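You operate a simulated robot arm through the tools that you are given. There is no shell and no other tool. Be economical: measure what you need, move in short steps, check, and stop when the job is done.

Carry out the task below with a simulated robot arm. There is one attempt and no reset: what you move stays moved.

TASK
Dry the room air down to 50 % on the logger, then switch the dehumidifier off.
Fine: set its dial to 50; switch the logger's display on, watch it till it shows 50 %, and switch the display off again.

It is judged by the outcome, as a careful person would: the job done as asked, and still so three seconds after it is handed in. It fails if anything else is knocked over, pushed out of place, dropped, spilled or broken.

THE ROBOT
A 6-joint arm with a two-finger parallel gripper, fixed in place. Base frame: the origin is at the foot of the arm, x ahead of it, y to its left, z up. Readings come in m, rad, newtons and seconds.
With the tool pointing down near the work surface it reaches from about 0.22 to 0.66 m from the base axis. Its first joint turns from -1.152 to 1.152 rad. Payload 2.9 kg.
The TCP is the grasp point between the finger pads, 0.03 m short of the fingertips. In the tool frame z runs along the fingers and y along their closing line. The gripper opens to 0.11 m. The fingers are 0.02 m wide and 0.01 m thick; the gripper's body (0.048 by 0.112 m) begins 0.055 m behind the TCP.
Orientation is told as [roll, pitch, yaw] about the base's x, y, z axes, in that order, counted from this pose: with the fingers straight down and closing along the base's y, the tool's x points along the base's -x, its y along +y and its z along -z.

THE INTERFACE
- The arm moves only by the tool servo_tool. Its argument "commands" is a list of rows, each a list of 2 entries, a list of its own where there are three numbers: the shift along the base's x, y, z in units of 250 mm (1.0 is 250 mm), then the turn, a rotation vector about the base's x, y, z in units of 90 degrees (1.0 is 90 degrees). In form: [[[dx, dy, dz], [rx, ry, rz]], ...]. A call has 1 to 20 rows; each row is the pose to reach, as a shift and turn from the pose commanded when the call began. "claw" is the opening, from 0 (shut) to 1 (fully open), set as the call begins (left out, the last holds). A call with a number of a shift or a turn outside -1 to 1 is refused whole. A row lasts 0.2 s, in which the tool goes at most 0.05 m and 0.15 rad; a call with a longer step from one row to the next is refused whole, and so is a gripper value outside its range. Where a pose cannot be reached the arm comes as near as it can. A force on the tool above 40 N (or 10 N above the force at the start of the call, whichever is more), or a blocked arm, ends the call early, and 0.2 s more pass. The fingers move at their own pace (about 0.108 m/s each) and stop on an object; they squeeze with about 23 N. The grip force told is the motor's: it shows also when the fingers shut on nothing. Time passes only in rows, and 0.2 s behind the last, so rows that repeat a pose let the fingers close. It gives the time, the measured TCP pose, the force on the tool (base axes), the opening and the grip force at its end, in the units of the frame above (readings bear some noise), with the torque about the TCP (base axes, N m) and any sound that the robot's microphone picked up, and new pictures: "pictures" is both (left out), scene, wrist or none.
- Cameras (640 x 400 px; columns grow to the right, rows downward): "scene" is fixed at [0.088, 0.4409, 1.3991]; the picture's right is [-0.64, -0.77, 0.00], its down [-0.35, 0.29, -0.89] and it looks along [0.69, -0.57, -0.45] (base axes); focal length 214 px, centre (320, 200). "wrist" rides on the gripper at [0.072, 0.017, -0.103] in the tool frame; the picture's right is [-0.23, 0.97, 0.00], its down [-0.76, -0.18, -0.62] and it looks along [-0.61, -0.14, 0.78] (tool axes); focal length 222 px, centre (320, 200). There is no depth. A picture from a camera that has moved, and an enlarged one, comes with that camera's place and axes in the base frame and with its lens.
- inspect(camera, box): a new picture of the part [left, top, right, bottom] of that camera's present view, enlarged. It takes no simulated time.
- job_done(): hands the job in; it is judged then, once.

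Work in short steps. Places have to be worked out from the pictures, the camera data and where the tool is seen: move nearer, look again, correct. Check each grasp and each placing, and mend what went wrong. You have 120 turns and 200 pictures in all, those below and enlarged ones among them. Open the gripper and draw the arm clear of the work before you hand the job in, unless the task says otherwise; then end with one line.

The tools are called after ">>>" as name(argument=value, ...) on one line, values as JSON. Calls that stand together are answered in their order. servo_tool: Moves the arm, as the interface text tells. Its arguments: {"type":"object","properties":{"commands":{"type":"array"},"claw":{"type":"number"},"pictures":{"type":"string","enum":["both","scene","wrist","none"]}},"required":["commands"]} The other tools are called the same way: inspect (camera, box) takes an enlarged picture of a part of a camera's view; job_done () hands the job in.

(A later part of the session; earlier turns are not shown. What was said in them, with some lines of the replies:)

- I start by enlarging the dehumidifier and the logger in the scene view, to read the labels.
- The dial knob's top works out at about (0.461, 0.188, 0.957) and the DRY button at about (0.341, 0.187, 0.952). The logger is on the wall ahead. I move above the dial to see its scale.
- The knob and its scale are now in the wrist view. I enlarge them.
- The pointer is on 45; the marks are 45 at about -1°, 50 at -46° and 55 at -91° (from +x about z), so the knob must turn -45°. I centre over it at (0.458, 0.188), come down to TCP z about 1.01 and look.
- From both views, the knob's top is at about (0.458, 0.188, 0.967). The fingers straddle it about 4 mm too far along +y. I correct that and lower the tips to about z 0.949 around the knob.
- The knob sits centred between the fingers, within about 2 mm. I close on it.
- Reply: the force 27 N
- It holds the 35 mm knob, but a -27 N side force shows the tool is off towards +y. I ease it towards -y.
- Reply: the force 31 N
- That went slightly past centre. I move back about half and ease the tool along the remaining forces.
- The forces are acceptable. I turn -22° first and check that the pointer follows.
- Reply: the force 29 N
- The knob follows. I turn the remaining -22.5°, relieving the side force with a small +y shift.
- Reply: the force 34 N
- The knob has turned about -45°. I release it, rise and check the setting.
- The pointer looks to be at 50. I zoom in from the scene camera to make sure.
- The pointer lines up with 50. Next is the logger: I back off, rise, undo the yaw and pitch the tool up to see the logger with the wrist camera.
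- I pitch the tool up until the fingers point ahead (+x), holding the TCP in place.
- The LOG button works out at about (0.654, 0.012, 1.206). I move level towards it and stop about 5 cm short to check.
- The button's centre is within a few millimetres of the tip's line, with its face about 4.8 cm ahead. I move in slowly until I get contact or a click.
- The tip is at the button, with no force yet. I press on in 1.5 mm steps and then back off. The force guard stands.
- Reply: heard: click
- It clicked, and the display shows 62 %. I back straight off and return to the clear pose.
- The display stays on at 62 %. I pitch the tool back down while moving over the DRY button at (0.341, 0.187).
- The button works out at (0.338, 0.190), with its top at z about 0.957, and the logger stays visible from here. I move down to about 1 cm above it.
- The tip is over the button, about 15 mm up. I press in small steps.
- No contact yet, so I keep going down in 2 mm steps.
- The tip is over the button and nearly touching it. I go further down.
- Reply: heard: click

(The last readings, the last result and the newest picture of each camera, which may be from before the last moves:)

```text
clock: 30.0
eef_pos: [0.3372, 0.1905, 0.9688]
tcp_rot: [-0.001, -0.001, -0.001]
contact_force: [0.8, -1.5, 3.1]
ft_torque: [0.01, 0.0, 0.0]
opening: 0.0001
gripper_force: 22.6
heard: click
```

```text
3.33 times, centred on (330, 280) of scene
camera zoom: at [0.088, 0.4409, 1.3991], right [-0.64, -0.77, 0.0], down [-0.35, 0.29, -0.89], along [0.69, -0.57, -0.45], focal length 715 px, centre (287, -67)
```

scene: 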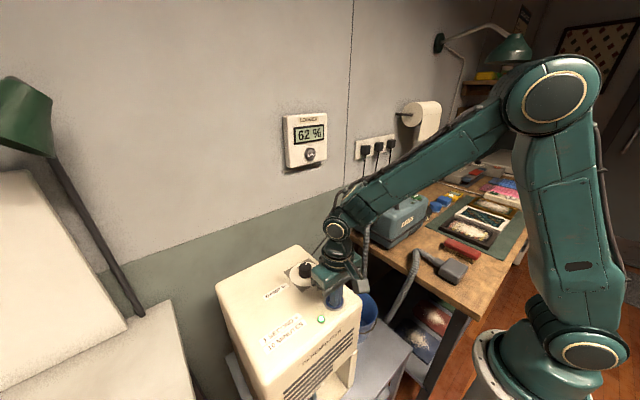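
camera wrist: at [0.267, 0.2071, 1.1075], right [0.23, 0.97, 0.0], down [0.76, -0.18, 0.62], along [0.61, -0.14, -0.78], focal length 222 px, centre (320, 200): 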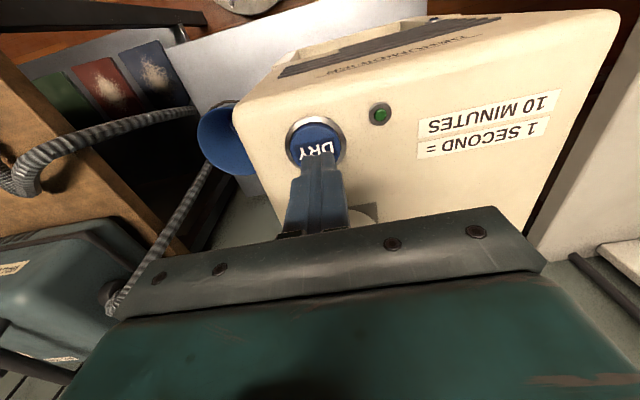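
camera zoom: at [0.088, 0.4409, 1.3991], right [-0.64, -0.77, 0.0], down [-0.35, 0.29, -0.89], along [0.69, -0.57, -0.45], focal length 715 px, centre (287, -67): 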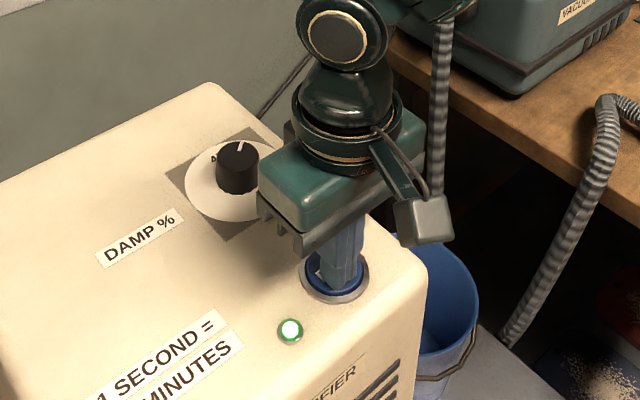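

It clicked and the lamp is lit, so the dehumidifier is running. I lift 1.5 cm off the button and watch the logger.

>>> servo_tool(commands=[[[0, 0, 0.03], [0, 0, 0]], [[0, 0, 0.06], [0, 0, 0]], [[0, 0, 0.06], [0, 0, 0]], [[0, 0, 0.06], [0, 0, 0]], [[0, 0, 0.06], [0, 0, 0]], [[0, 0, 0.06], [0, 0, 0]], [[0, 0, 0.06], [0, 0, 0]], [[0, 0, 0.06], [0, 0, 0]], [[0, 0, 0.06], [0, 0, 0]]], pictures="scene")

>>> inspect(camera="scene", box=[270, 100, 350, 180])

```text
clock: 32.0
eef_pos: [0.3372, 0.1891, 0.9825]
tcp_rot: [0.001, 0.0, 0.0]
contact_force: [-0.1, -0.6, 0.2]
ft_torque: [0.01, 0.01, -0.01]
opening: 0.0
gripper_force: 23.0
```

scene: 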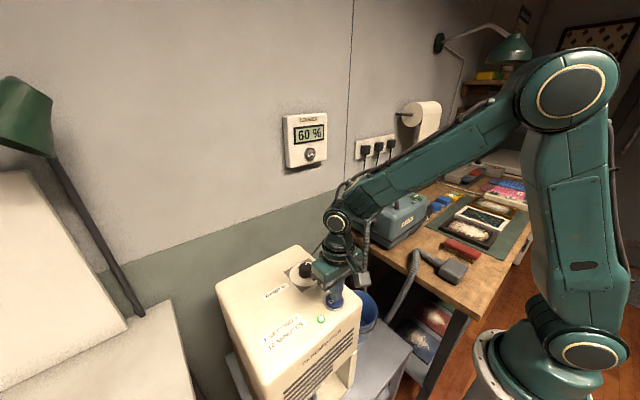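

```text
5.00 times, centred on (310, 140) of scene
camera zoom: at [0.088, 0.4409, 1.3991], right [-0.64, -0.77, 0.0], down [-0.35, 0.29, -0.89], along [0.69, -0.57, -0.45], focal length 1072 px, centre (370, 500)
```

zoom: 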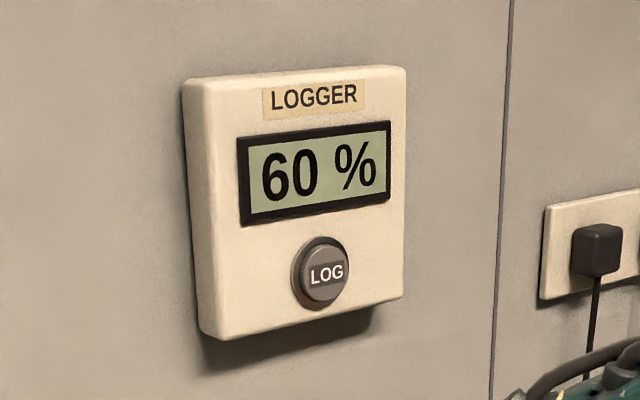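

60 % after 2 s, so it falls about 1 % each second. I hold still and watch.

>>> servo_tool(commands=[[[0, 0, 0], [0, 0, 0]], [[0, 0, 0], [0, 0, 0]], [[0, 0, 0], [0, 0, 0]], [[0, 0, 0], [0, 0, 0]], [[0, 0, 0], [0, 0, 0]], [[0, 0, 0], [0, 0, 0]], [[0, 0, 0], [0, 0, 0]], [[0, 0, 0], [0, 0, 0]], [[0, 0, 0], [0, 0, 0]], [[0, 0, 0], [0, 0, 0]], [[0, 0, 0], [0, 0, 0]], [[0, 0, 0], [0, 0, 0]], [[0, 0, 0], [0, 0, 0]], [[0, 0, 0], [0, 0, 0]], [[0, 0, 0], [0, 0, 0]], [[0, 0, 0], [0, 0, 0]], [[0, 0, 0], [0, 0, 0]], [[0, 0, 0], [0, 0, 0]], [[0, 0, 0], [0, 0, 0]], [[0, 0, 0], [0, 0, 0]]], pictures="scene")

```text
clock: 36.2
eef_pos: [0.3355, 0.1891, 0.983]
tcp_rot: [-0.002, 0.001, -0.001]
contact_force: [-0.2, 0.2, -0.1]
ft_torque: [0.0, 0.01, 0.0]
opening: 0.0002
gripper_force: 22.8
```

scene: 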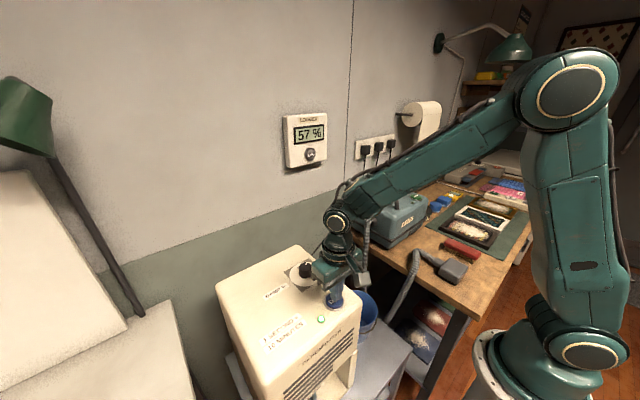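

57 % now; another 4 s of waiting.

>>> servo_tool(commands=[[[0, 0, 0], [0, 0, 0]], [[0, 0, 0], [0, 0, 0]], [[0, 0, 0], [0, 0, 0]], [[0, 0, 0], [0, 0, 0]], [[0, 0, 0], [0, 0, 0]], [[0, 0, 0], [0, 0, 0]], [[0, 0, 0], [0, 0, 0]], [[0, 0, 0], [0, 0, 0]], [[0, 0, 0], [0, 0, 0]], [[0, 0, 0], [0, 0, 0]], [[0, 0, 0], [0, 0, 0]], [[0, 0, 0], [0, 0, 0]], [[0, 0, 0], [0, 0, 0]], [[0, 0, 0], [0, 0, 0]], [[0, 0, 0], [0, 0, 0]], [[0, 0, 0], [0, 0, 0]], [[0, 0, 0], [0, 0, 0]], [[0, 0, 0], [0, 0, 0]], [[0, 0, 0], [0, 0, 0]], [[0, 0, 0], [0, 0, 0]]], pictures="scene")

```text
clock: 40.4
eef_pos: [0.3371, 0.1881, 0.9818]
tcp_rot: [0.0, 0.002, 0.0]
contact_force: [0.9, -0.2, 0.7]
ft_torque: [-0.02, 0.01, 0.02]
opening: 0.0002
gripper_force: 23.0
```

scene: 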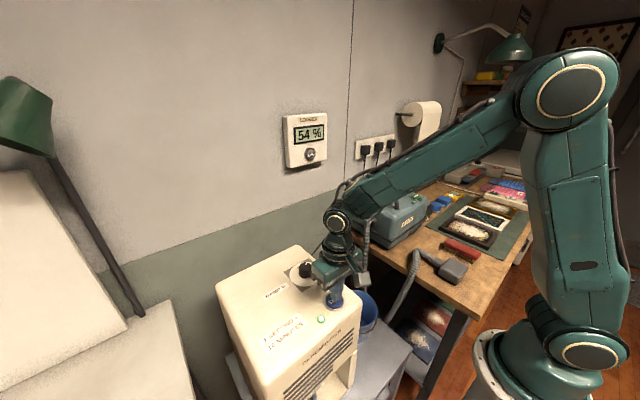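

54 %. It now falls about 0.75 % per second, so I wait 3.6 s more.

>>> servo_tool(commands=[[[0, 0, 0], [0, 0, 0]], [[0, 0, 0], [0, 0, 0]], [[0, 0, 0], [0, 0, 0]], [[0, 0, 0], [0, 0, 0]], [[0, 0, 0], [0, 0, 0]], [[0, 0, 0], [0, 0, 0]], [[0, 0, 0], [0, 0, 0]], [[0, 0, 0], [0, 0, 0]], [[0, 0, 0], [0, 0, 0]], [[0, 0, 0], [0, 0, 0]], [[0, 0, 0], [0, 0, 0]], [[0, 0, 0], [0, 0, 0]], [[0, 0, 0], [0, 0, 0]], [[0, 0, 0], [0, 0, 0]], [[0, 0, 0], [0, 0, 0]], [[0, 0, 0], [0, 0, 0]], [[0, 0, 0], [0, 0, 0]]], pictures="scene")

>>> inspect(camera="scene", box=[270, 100, 350, 180])

```text
clock: 44.0
eef_pos: [0.3357, 0.1894, 0.9822]
tcp_rot: [0.0, 0.0, 0.0]
contact_force: [-0.3, -0.2, -0.5]
ft_torque: [0.02, 0.02, 0.01]
opening: 0.0001
gripper_force: 23.3
```

scene: 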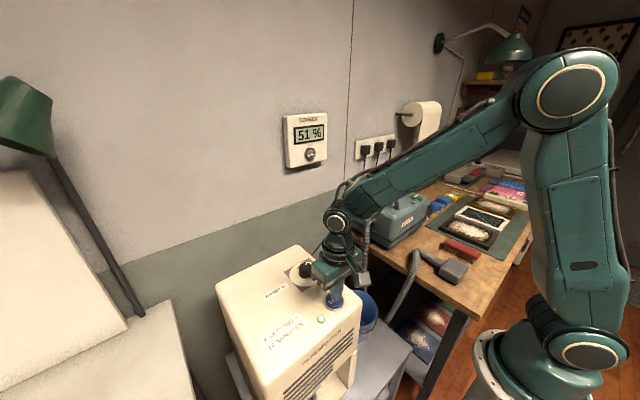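

```text
5.00 times, centred on (310, 140) of scene
camera zoom: at [0.088, 0.4409, 1.3991], right [-0.64, -0.77, 0.0], down [-0.35, 0.29, -0.89], along [0.69, -0.57, -0.45], focal length 1072 px, centre (370, 500)
```

zoom: 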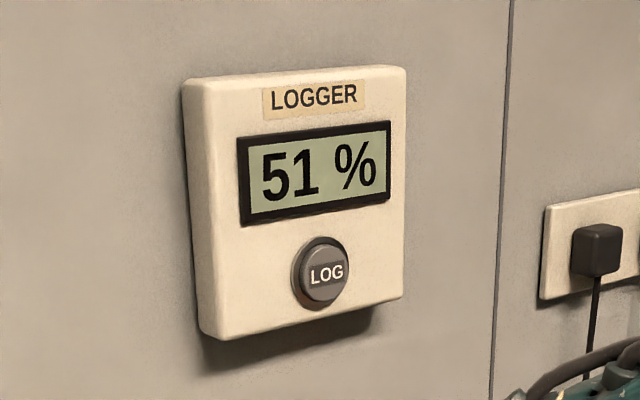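

51 %. I wait 1 s more.

>>> servo_tool(commands=[[[0, 0, -0.01], [0, 0, 0]], [[0, 0, -0.02], [0, 0, 0]], [[0, 0, -0.02], [0, 0, 0]], [[0, 0, -0.02], [0, 0, 0]]], pictures="scene")

>>> inspect(camera="scene", box=[270, 100, 350, 180])

```text
clock: 45.0
eef_pos: [0.335, 0.1895, 0.9768]
tcp_rot: [0.001, -0.001, -0.001]
contact_force: [-0.3, -0.6, 0.1]
ft_torque: [-0.02, 0.03, 0.06]
opening: 0.0
gripper_force: 22.9
```

scene: 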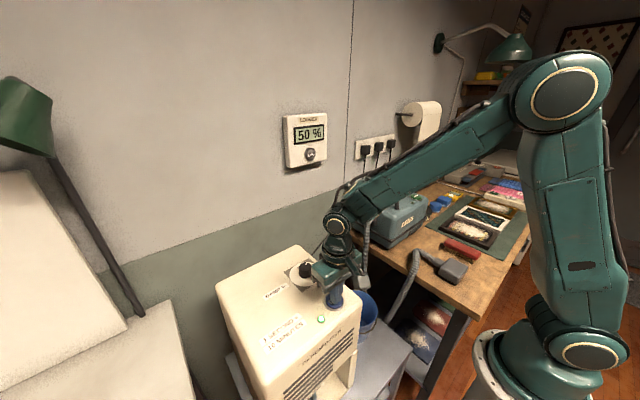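

```text
5.00 times, centred on (310, 140) of scene
camera zoom: at [0.088, 0.4409, 1.3991], right [-0.64, -0.77, 0.0], down [-0.35, 0.29, -0.89], along [0.69, -0.57, -0.45], focal length 1072 px, centre (370, 500)
```

zoom: 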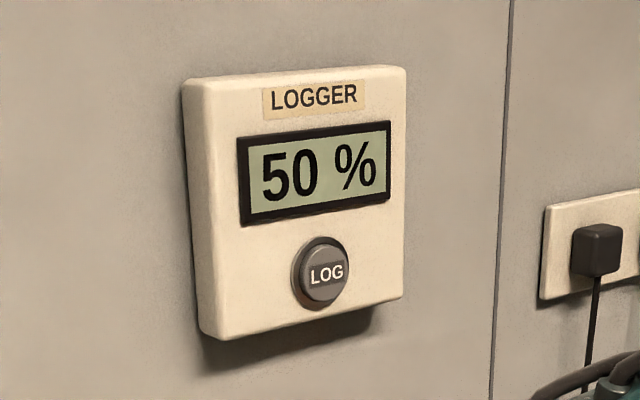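

50 % is shown. I press DRY to switch it off, to the same depth as before.

>>> servo_tool(commands=[[[0, 0, -0.02], [0, 0, 0]], [[0, 0, -0.034], [0, 0, 0]], [[0, 0, -0.042], [0, 0, 0]]], pictures="scene")

>>> inspect(camera="scene", box=[270, 220, 390, 340])

```text
clock: 45.8
eef_pos: [0.3355, 0.1904, 0.9658]
tcp_rot: [0.0, 0.0, -0.001]
contact_force: [0.0, -1.5, 2.4]
ft_torque: [-0.04, 0.03, 0.0]
opening: 0.0
gripper_force: 23.0
heard: click
```

scene: 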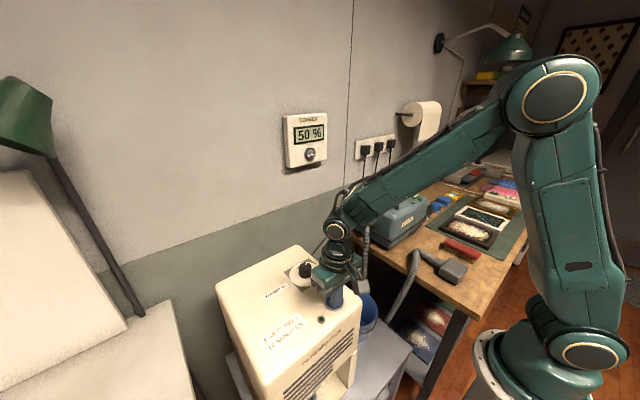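

```text
3.33 times, centred on (330, 280) of scene
camera zoom: at [0.088, 0.4408, 1.3991], right [-0.64, -0.77, 0.0], down [-0.35, 0.29, -0.89], along [0.69, -0.57, -0.45], focal length 715 px, centre (287, -67)
```

zoom: 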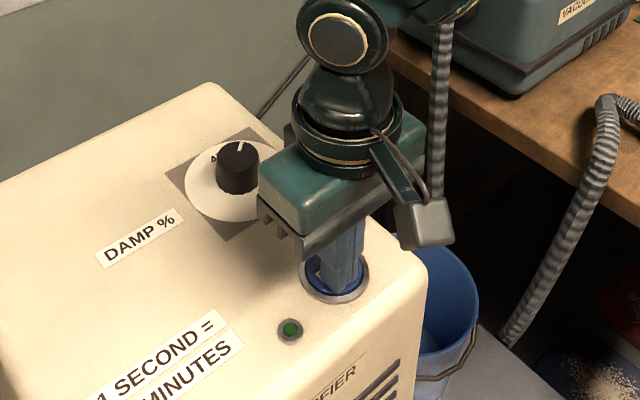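

It clicked, the lamp is dark and the display still shows 50 %. I rise straight up and then go to the earlier pose in front of the logger.

>>> servo_tool(commands=[[[0, 0, 0.06], [0, 0, 0]], [[0, 0, 0.2], [0, 0, 0]], [[0, 0, 0.36], [0, 0, 0]], [[0.05, -0.05, 0.5], [0, 0, 0]], [[0.1, -0.12, 0.64], [0, 0, 0]], [[0.18, -0.22, 0.76], [0, 0, 0]], [[0.25, -0.32, 0.86], [0, 0, 0]], [[0.294, -0.416, 0.956], [0, 0, 0]], [[0.294, -0.416, 0.956], [0, 0, 0]]], pictures="scene")

```text
clock: 47.8
eef_pos: [0.4122, 0.0869, 1.2042]
tcp_rot: [0.0, 0.001, 0.0]
contact_force: [-0.8, -0.1, -0.4]
ft_torque: [0.02, -0.02, -0.01]
opening: 0.0
gripper_force: 23.2
```

scene: 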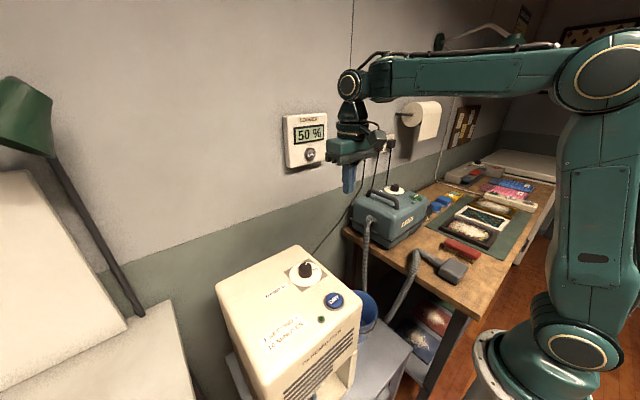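

The display holds at 50 %. I pitch the tool up again.

>>> servo_tool(commands=[[[0, 0, 0], [0, -0.09, 0]], [[0, 0, 0], [0, -0.18, 0]], [[0, 0, 0], [0, -0.27, 0]], [[0, 0, 0], [0, -0.36, 0]], [[0, 0, 0], [0, -0.45, 0]], [[0, 0, 0], [0, -0.54, 0]], [[0, 0, 0], [0, -0.63, 0]], [[0, 0, 0], [0, -0.72, 0]], [[0, 0, 0], [0, -0.81, 0]], [[0, 0, 0], [0, -0.9, 0]], [[0, 0, 0], [0, -0.95, 0]], [[0, 0, 0], [0, -1.0, 0]], [[0, 0, 0], [0, -1.0, 0]]], pictures="none")

```text
clock: 50.6
eef_pos: [0.4093, 0.0867, 1.2058]
tcp_rot: [-2.698, -1.568, 2.695]
contact_force: [0.4, -0.7, -0.2]
ft_torque: [0.01, 0.01, 0.01]
opening: 0.0001
gripper_force: 23.1
```

Now I line up with the LOG button as before, about 4 cm short of it.

>>> servo_tool(commands=[[[0.1, -0.1, 0], [0, 0, 0]], [[0.2, -0.2, 0], [0, 0, 0]], [[0.3, -0.298, 0], [0, 0, 0]], [[0.4, -0.298, 0], [0, 0, 0]], [[0.5, -0.298, 0], [0, 0, 0]], [[0.6, -0.298, 0], [0, 0, 0]], [[0.7, -0.298, 0], [0, 0, 0]], [[0.78, -0.298, 0], [0, 0, 0]], [[0.84, -0.298, 0], [0, 0, 0]], [[0.84, -0.298, 0], [0, 0, 0]]])

>>> inspect(camera="scene", box=[270, 100, 350, 180])

```text
clock: 52.8
eef_pos: [0.6185, 0.011, 1.2045]
tcp_rot: [-1.612, -1.57, 1.613]
contact_force: [-0.5, 0.8, -0.8]
ft_torque: [-0.02, 0.03, -0.01]
opening: 0.0
gripper_force: 23.4
camera wrist: at [0.5168, 0.027, 1.1327], right [0.0, 0.97, 0.23], down [-0.62, -0.18, 0.76], along [0.78, -0.14, 0.61], focal length 222 px, centre (320, 200)
```

scene: 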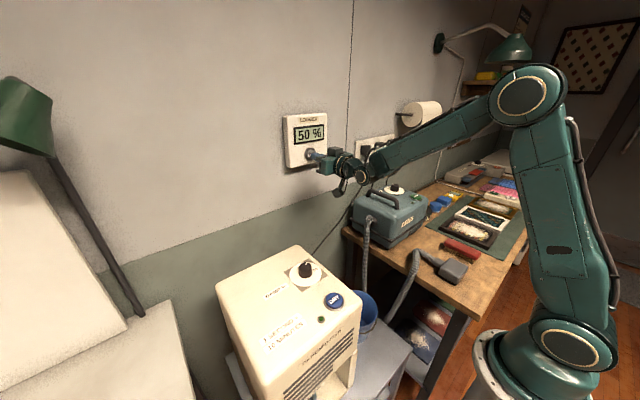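
wrist: 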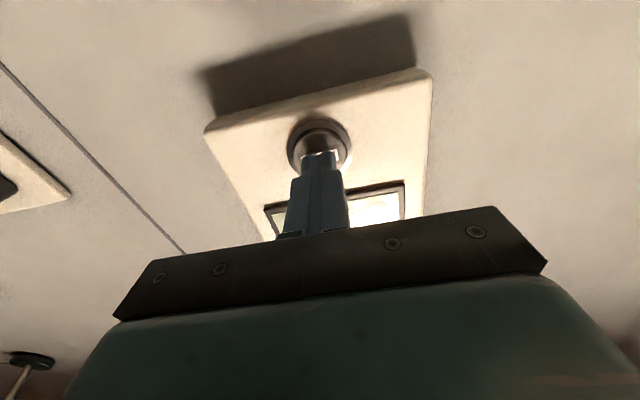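

```text
5.00 times, centred on (310, 140) of scene
camera zoom: at [0.088, 0.4409, 1.3991], right [-0.64, -0.77, 0.0], down [-0.35, 0.29, -0.89], along [0.69, -0.57, -0.45], focal length 1072 px, centre (370, 500)
```

zoom: 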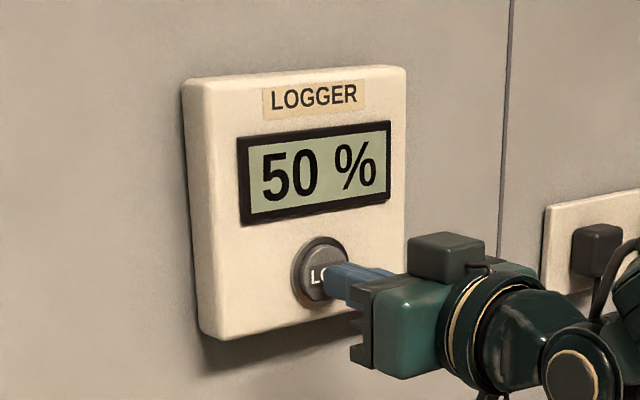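

Still 50 %, and the tip is in front of the button. I press until it clicks (last time at TCP x about 0.631).

>>> servo_tool(commands=[[[0.015, 0, 0], [0, 0, 0]], [[0.028, 0, 0], [0, 0, 0]], [[0.036, 0, 0], [0, 0, 0]], [[0.043, 0, 0], [0, 0, 0]], [[0.049, 0, 0], [0, 0, 0]]], pictures="scene")

```text
clock: 54.0
eef_pos: [0.6324, 0.0095, 1.2053]
tcp_rot: [-0.084, -1.569, 0.083]
contact_force: [-7.1, 0.6, -3.1]
ft_torque: [0.0, 0.07, -0.01]
opening: 0.0001
gripper_force: 22.9
heard: click
```

scene: 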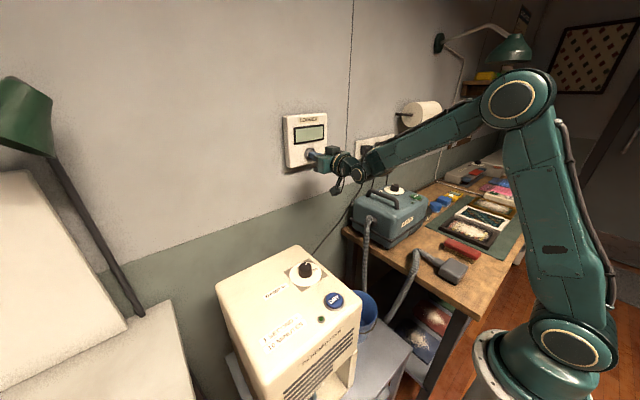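

The display is off. I draw back clear and open the gripper.

>>> servo_tool(commands=[[[-0.05, 0, 0], [0, 0, 0]], [[-0.15, 0, 0], [0, 0, 0]], [[-0.3, 0, 0], [0, 0, 0]], [[-0.45, 0.05, 0], [0, 0, 0]], [[-0.6, 0.12, 0], [0, 0, 0]], [[-0.72, 0.2, 0], [0, 0, 0]], [[-0.84, 0.28, 0], [0, 0, 0]], [[-0.9, 0.3, 0], [0, 0, 0]], [[-0.9, 0.3, 0], [0, 0, 0]]], pictures="none")

>>> servo_tool(commands=[[[0, 0, 0], [0, 0, 0]], [[0, 0, 0], [0, 0, 0]], [[0, 0, 0], [0, 0, 0]]], claw=0.6, pictures="scene")

>>> inspect(camera="scene", box=[210, 240, 390, 390])

```text
clock: 56.0
eef_pos: [0.4099, 0.0843, 1.2061]
tcp_rot: [1.463, -1.571, -1.463]
contact_force: [-0.8, -0.9, 0.0]
ft_torque: [0.03, 0.01, 0.0]
opening: 0.0003
gripper_force: 23.2
```

```text
clock: 56.8
eef_pos: [0.4105, 0.0843, 1.2053]
tcp_rot: [-3.064, -1.569, 3.065]
contact_force: [-0.2, -0.1, -0.1]
ft_torque: [0.01, 0.01, 0.0]
opening: 0.0661
gripper_force: 0.1
```

scene: 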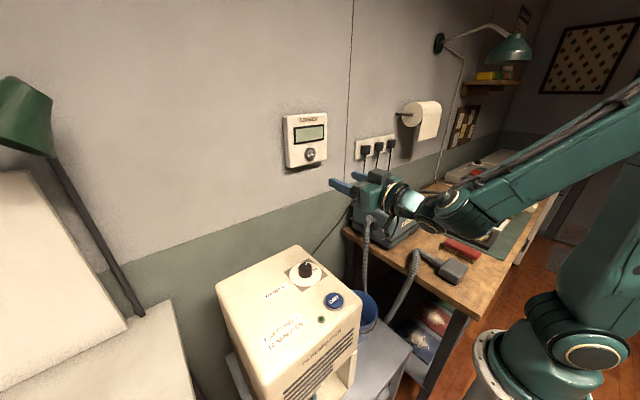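

```text
2.67 times, centred on (300, 315) of scene
camera zoom: at [0.088, 0.4409, 1.3991], right [-0.64, -0.77, 0.0], down [-0.35, 0.29, -0.89], along [0.69, -0.57, -0.45], focal length 572 px, centre (373, -107)
```

zoom: 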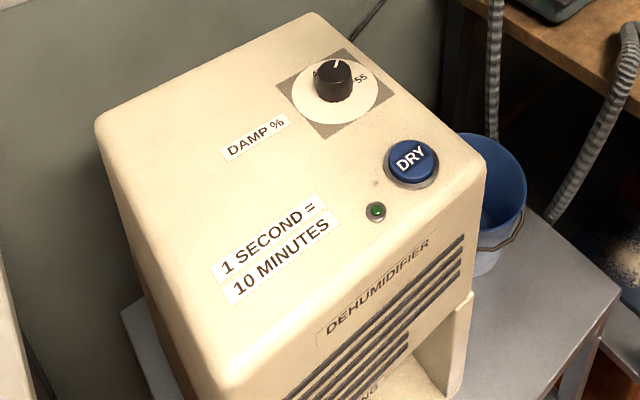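

The dial is at 50, the dehumidifier's lamp is out, the logger display is off and the arm is clear with its gripper open. I hand the job in.

>>> job_done()

```text
The job is handed in.
```

The room air was dried from 62 % to 50 % on the logger with the dial set to 50; the dehumidifier and the logger display are both off again.
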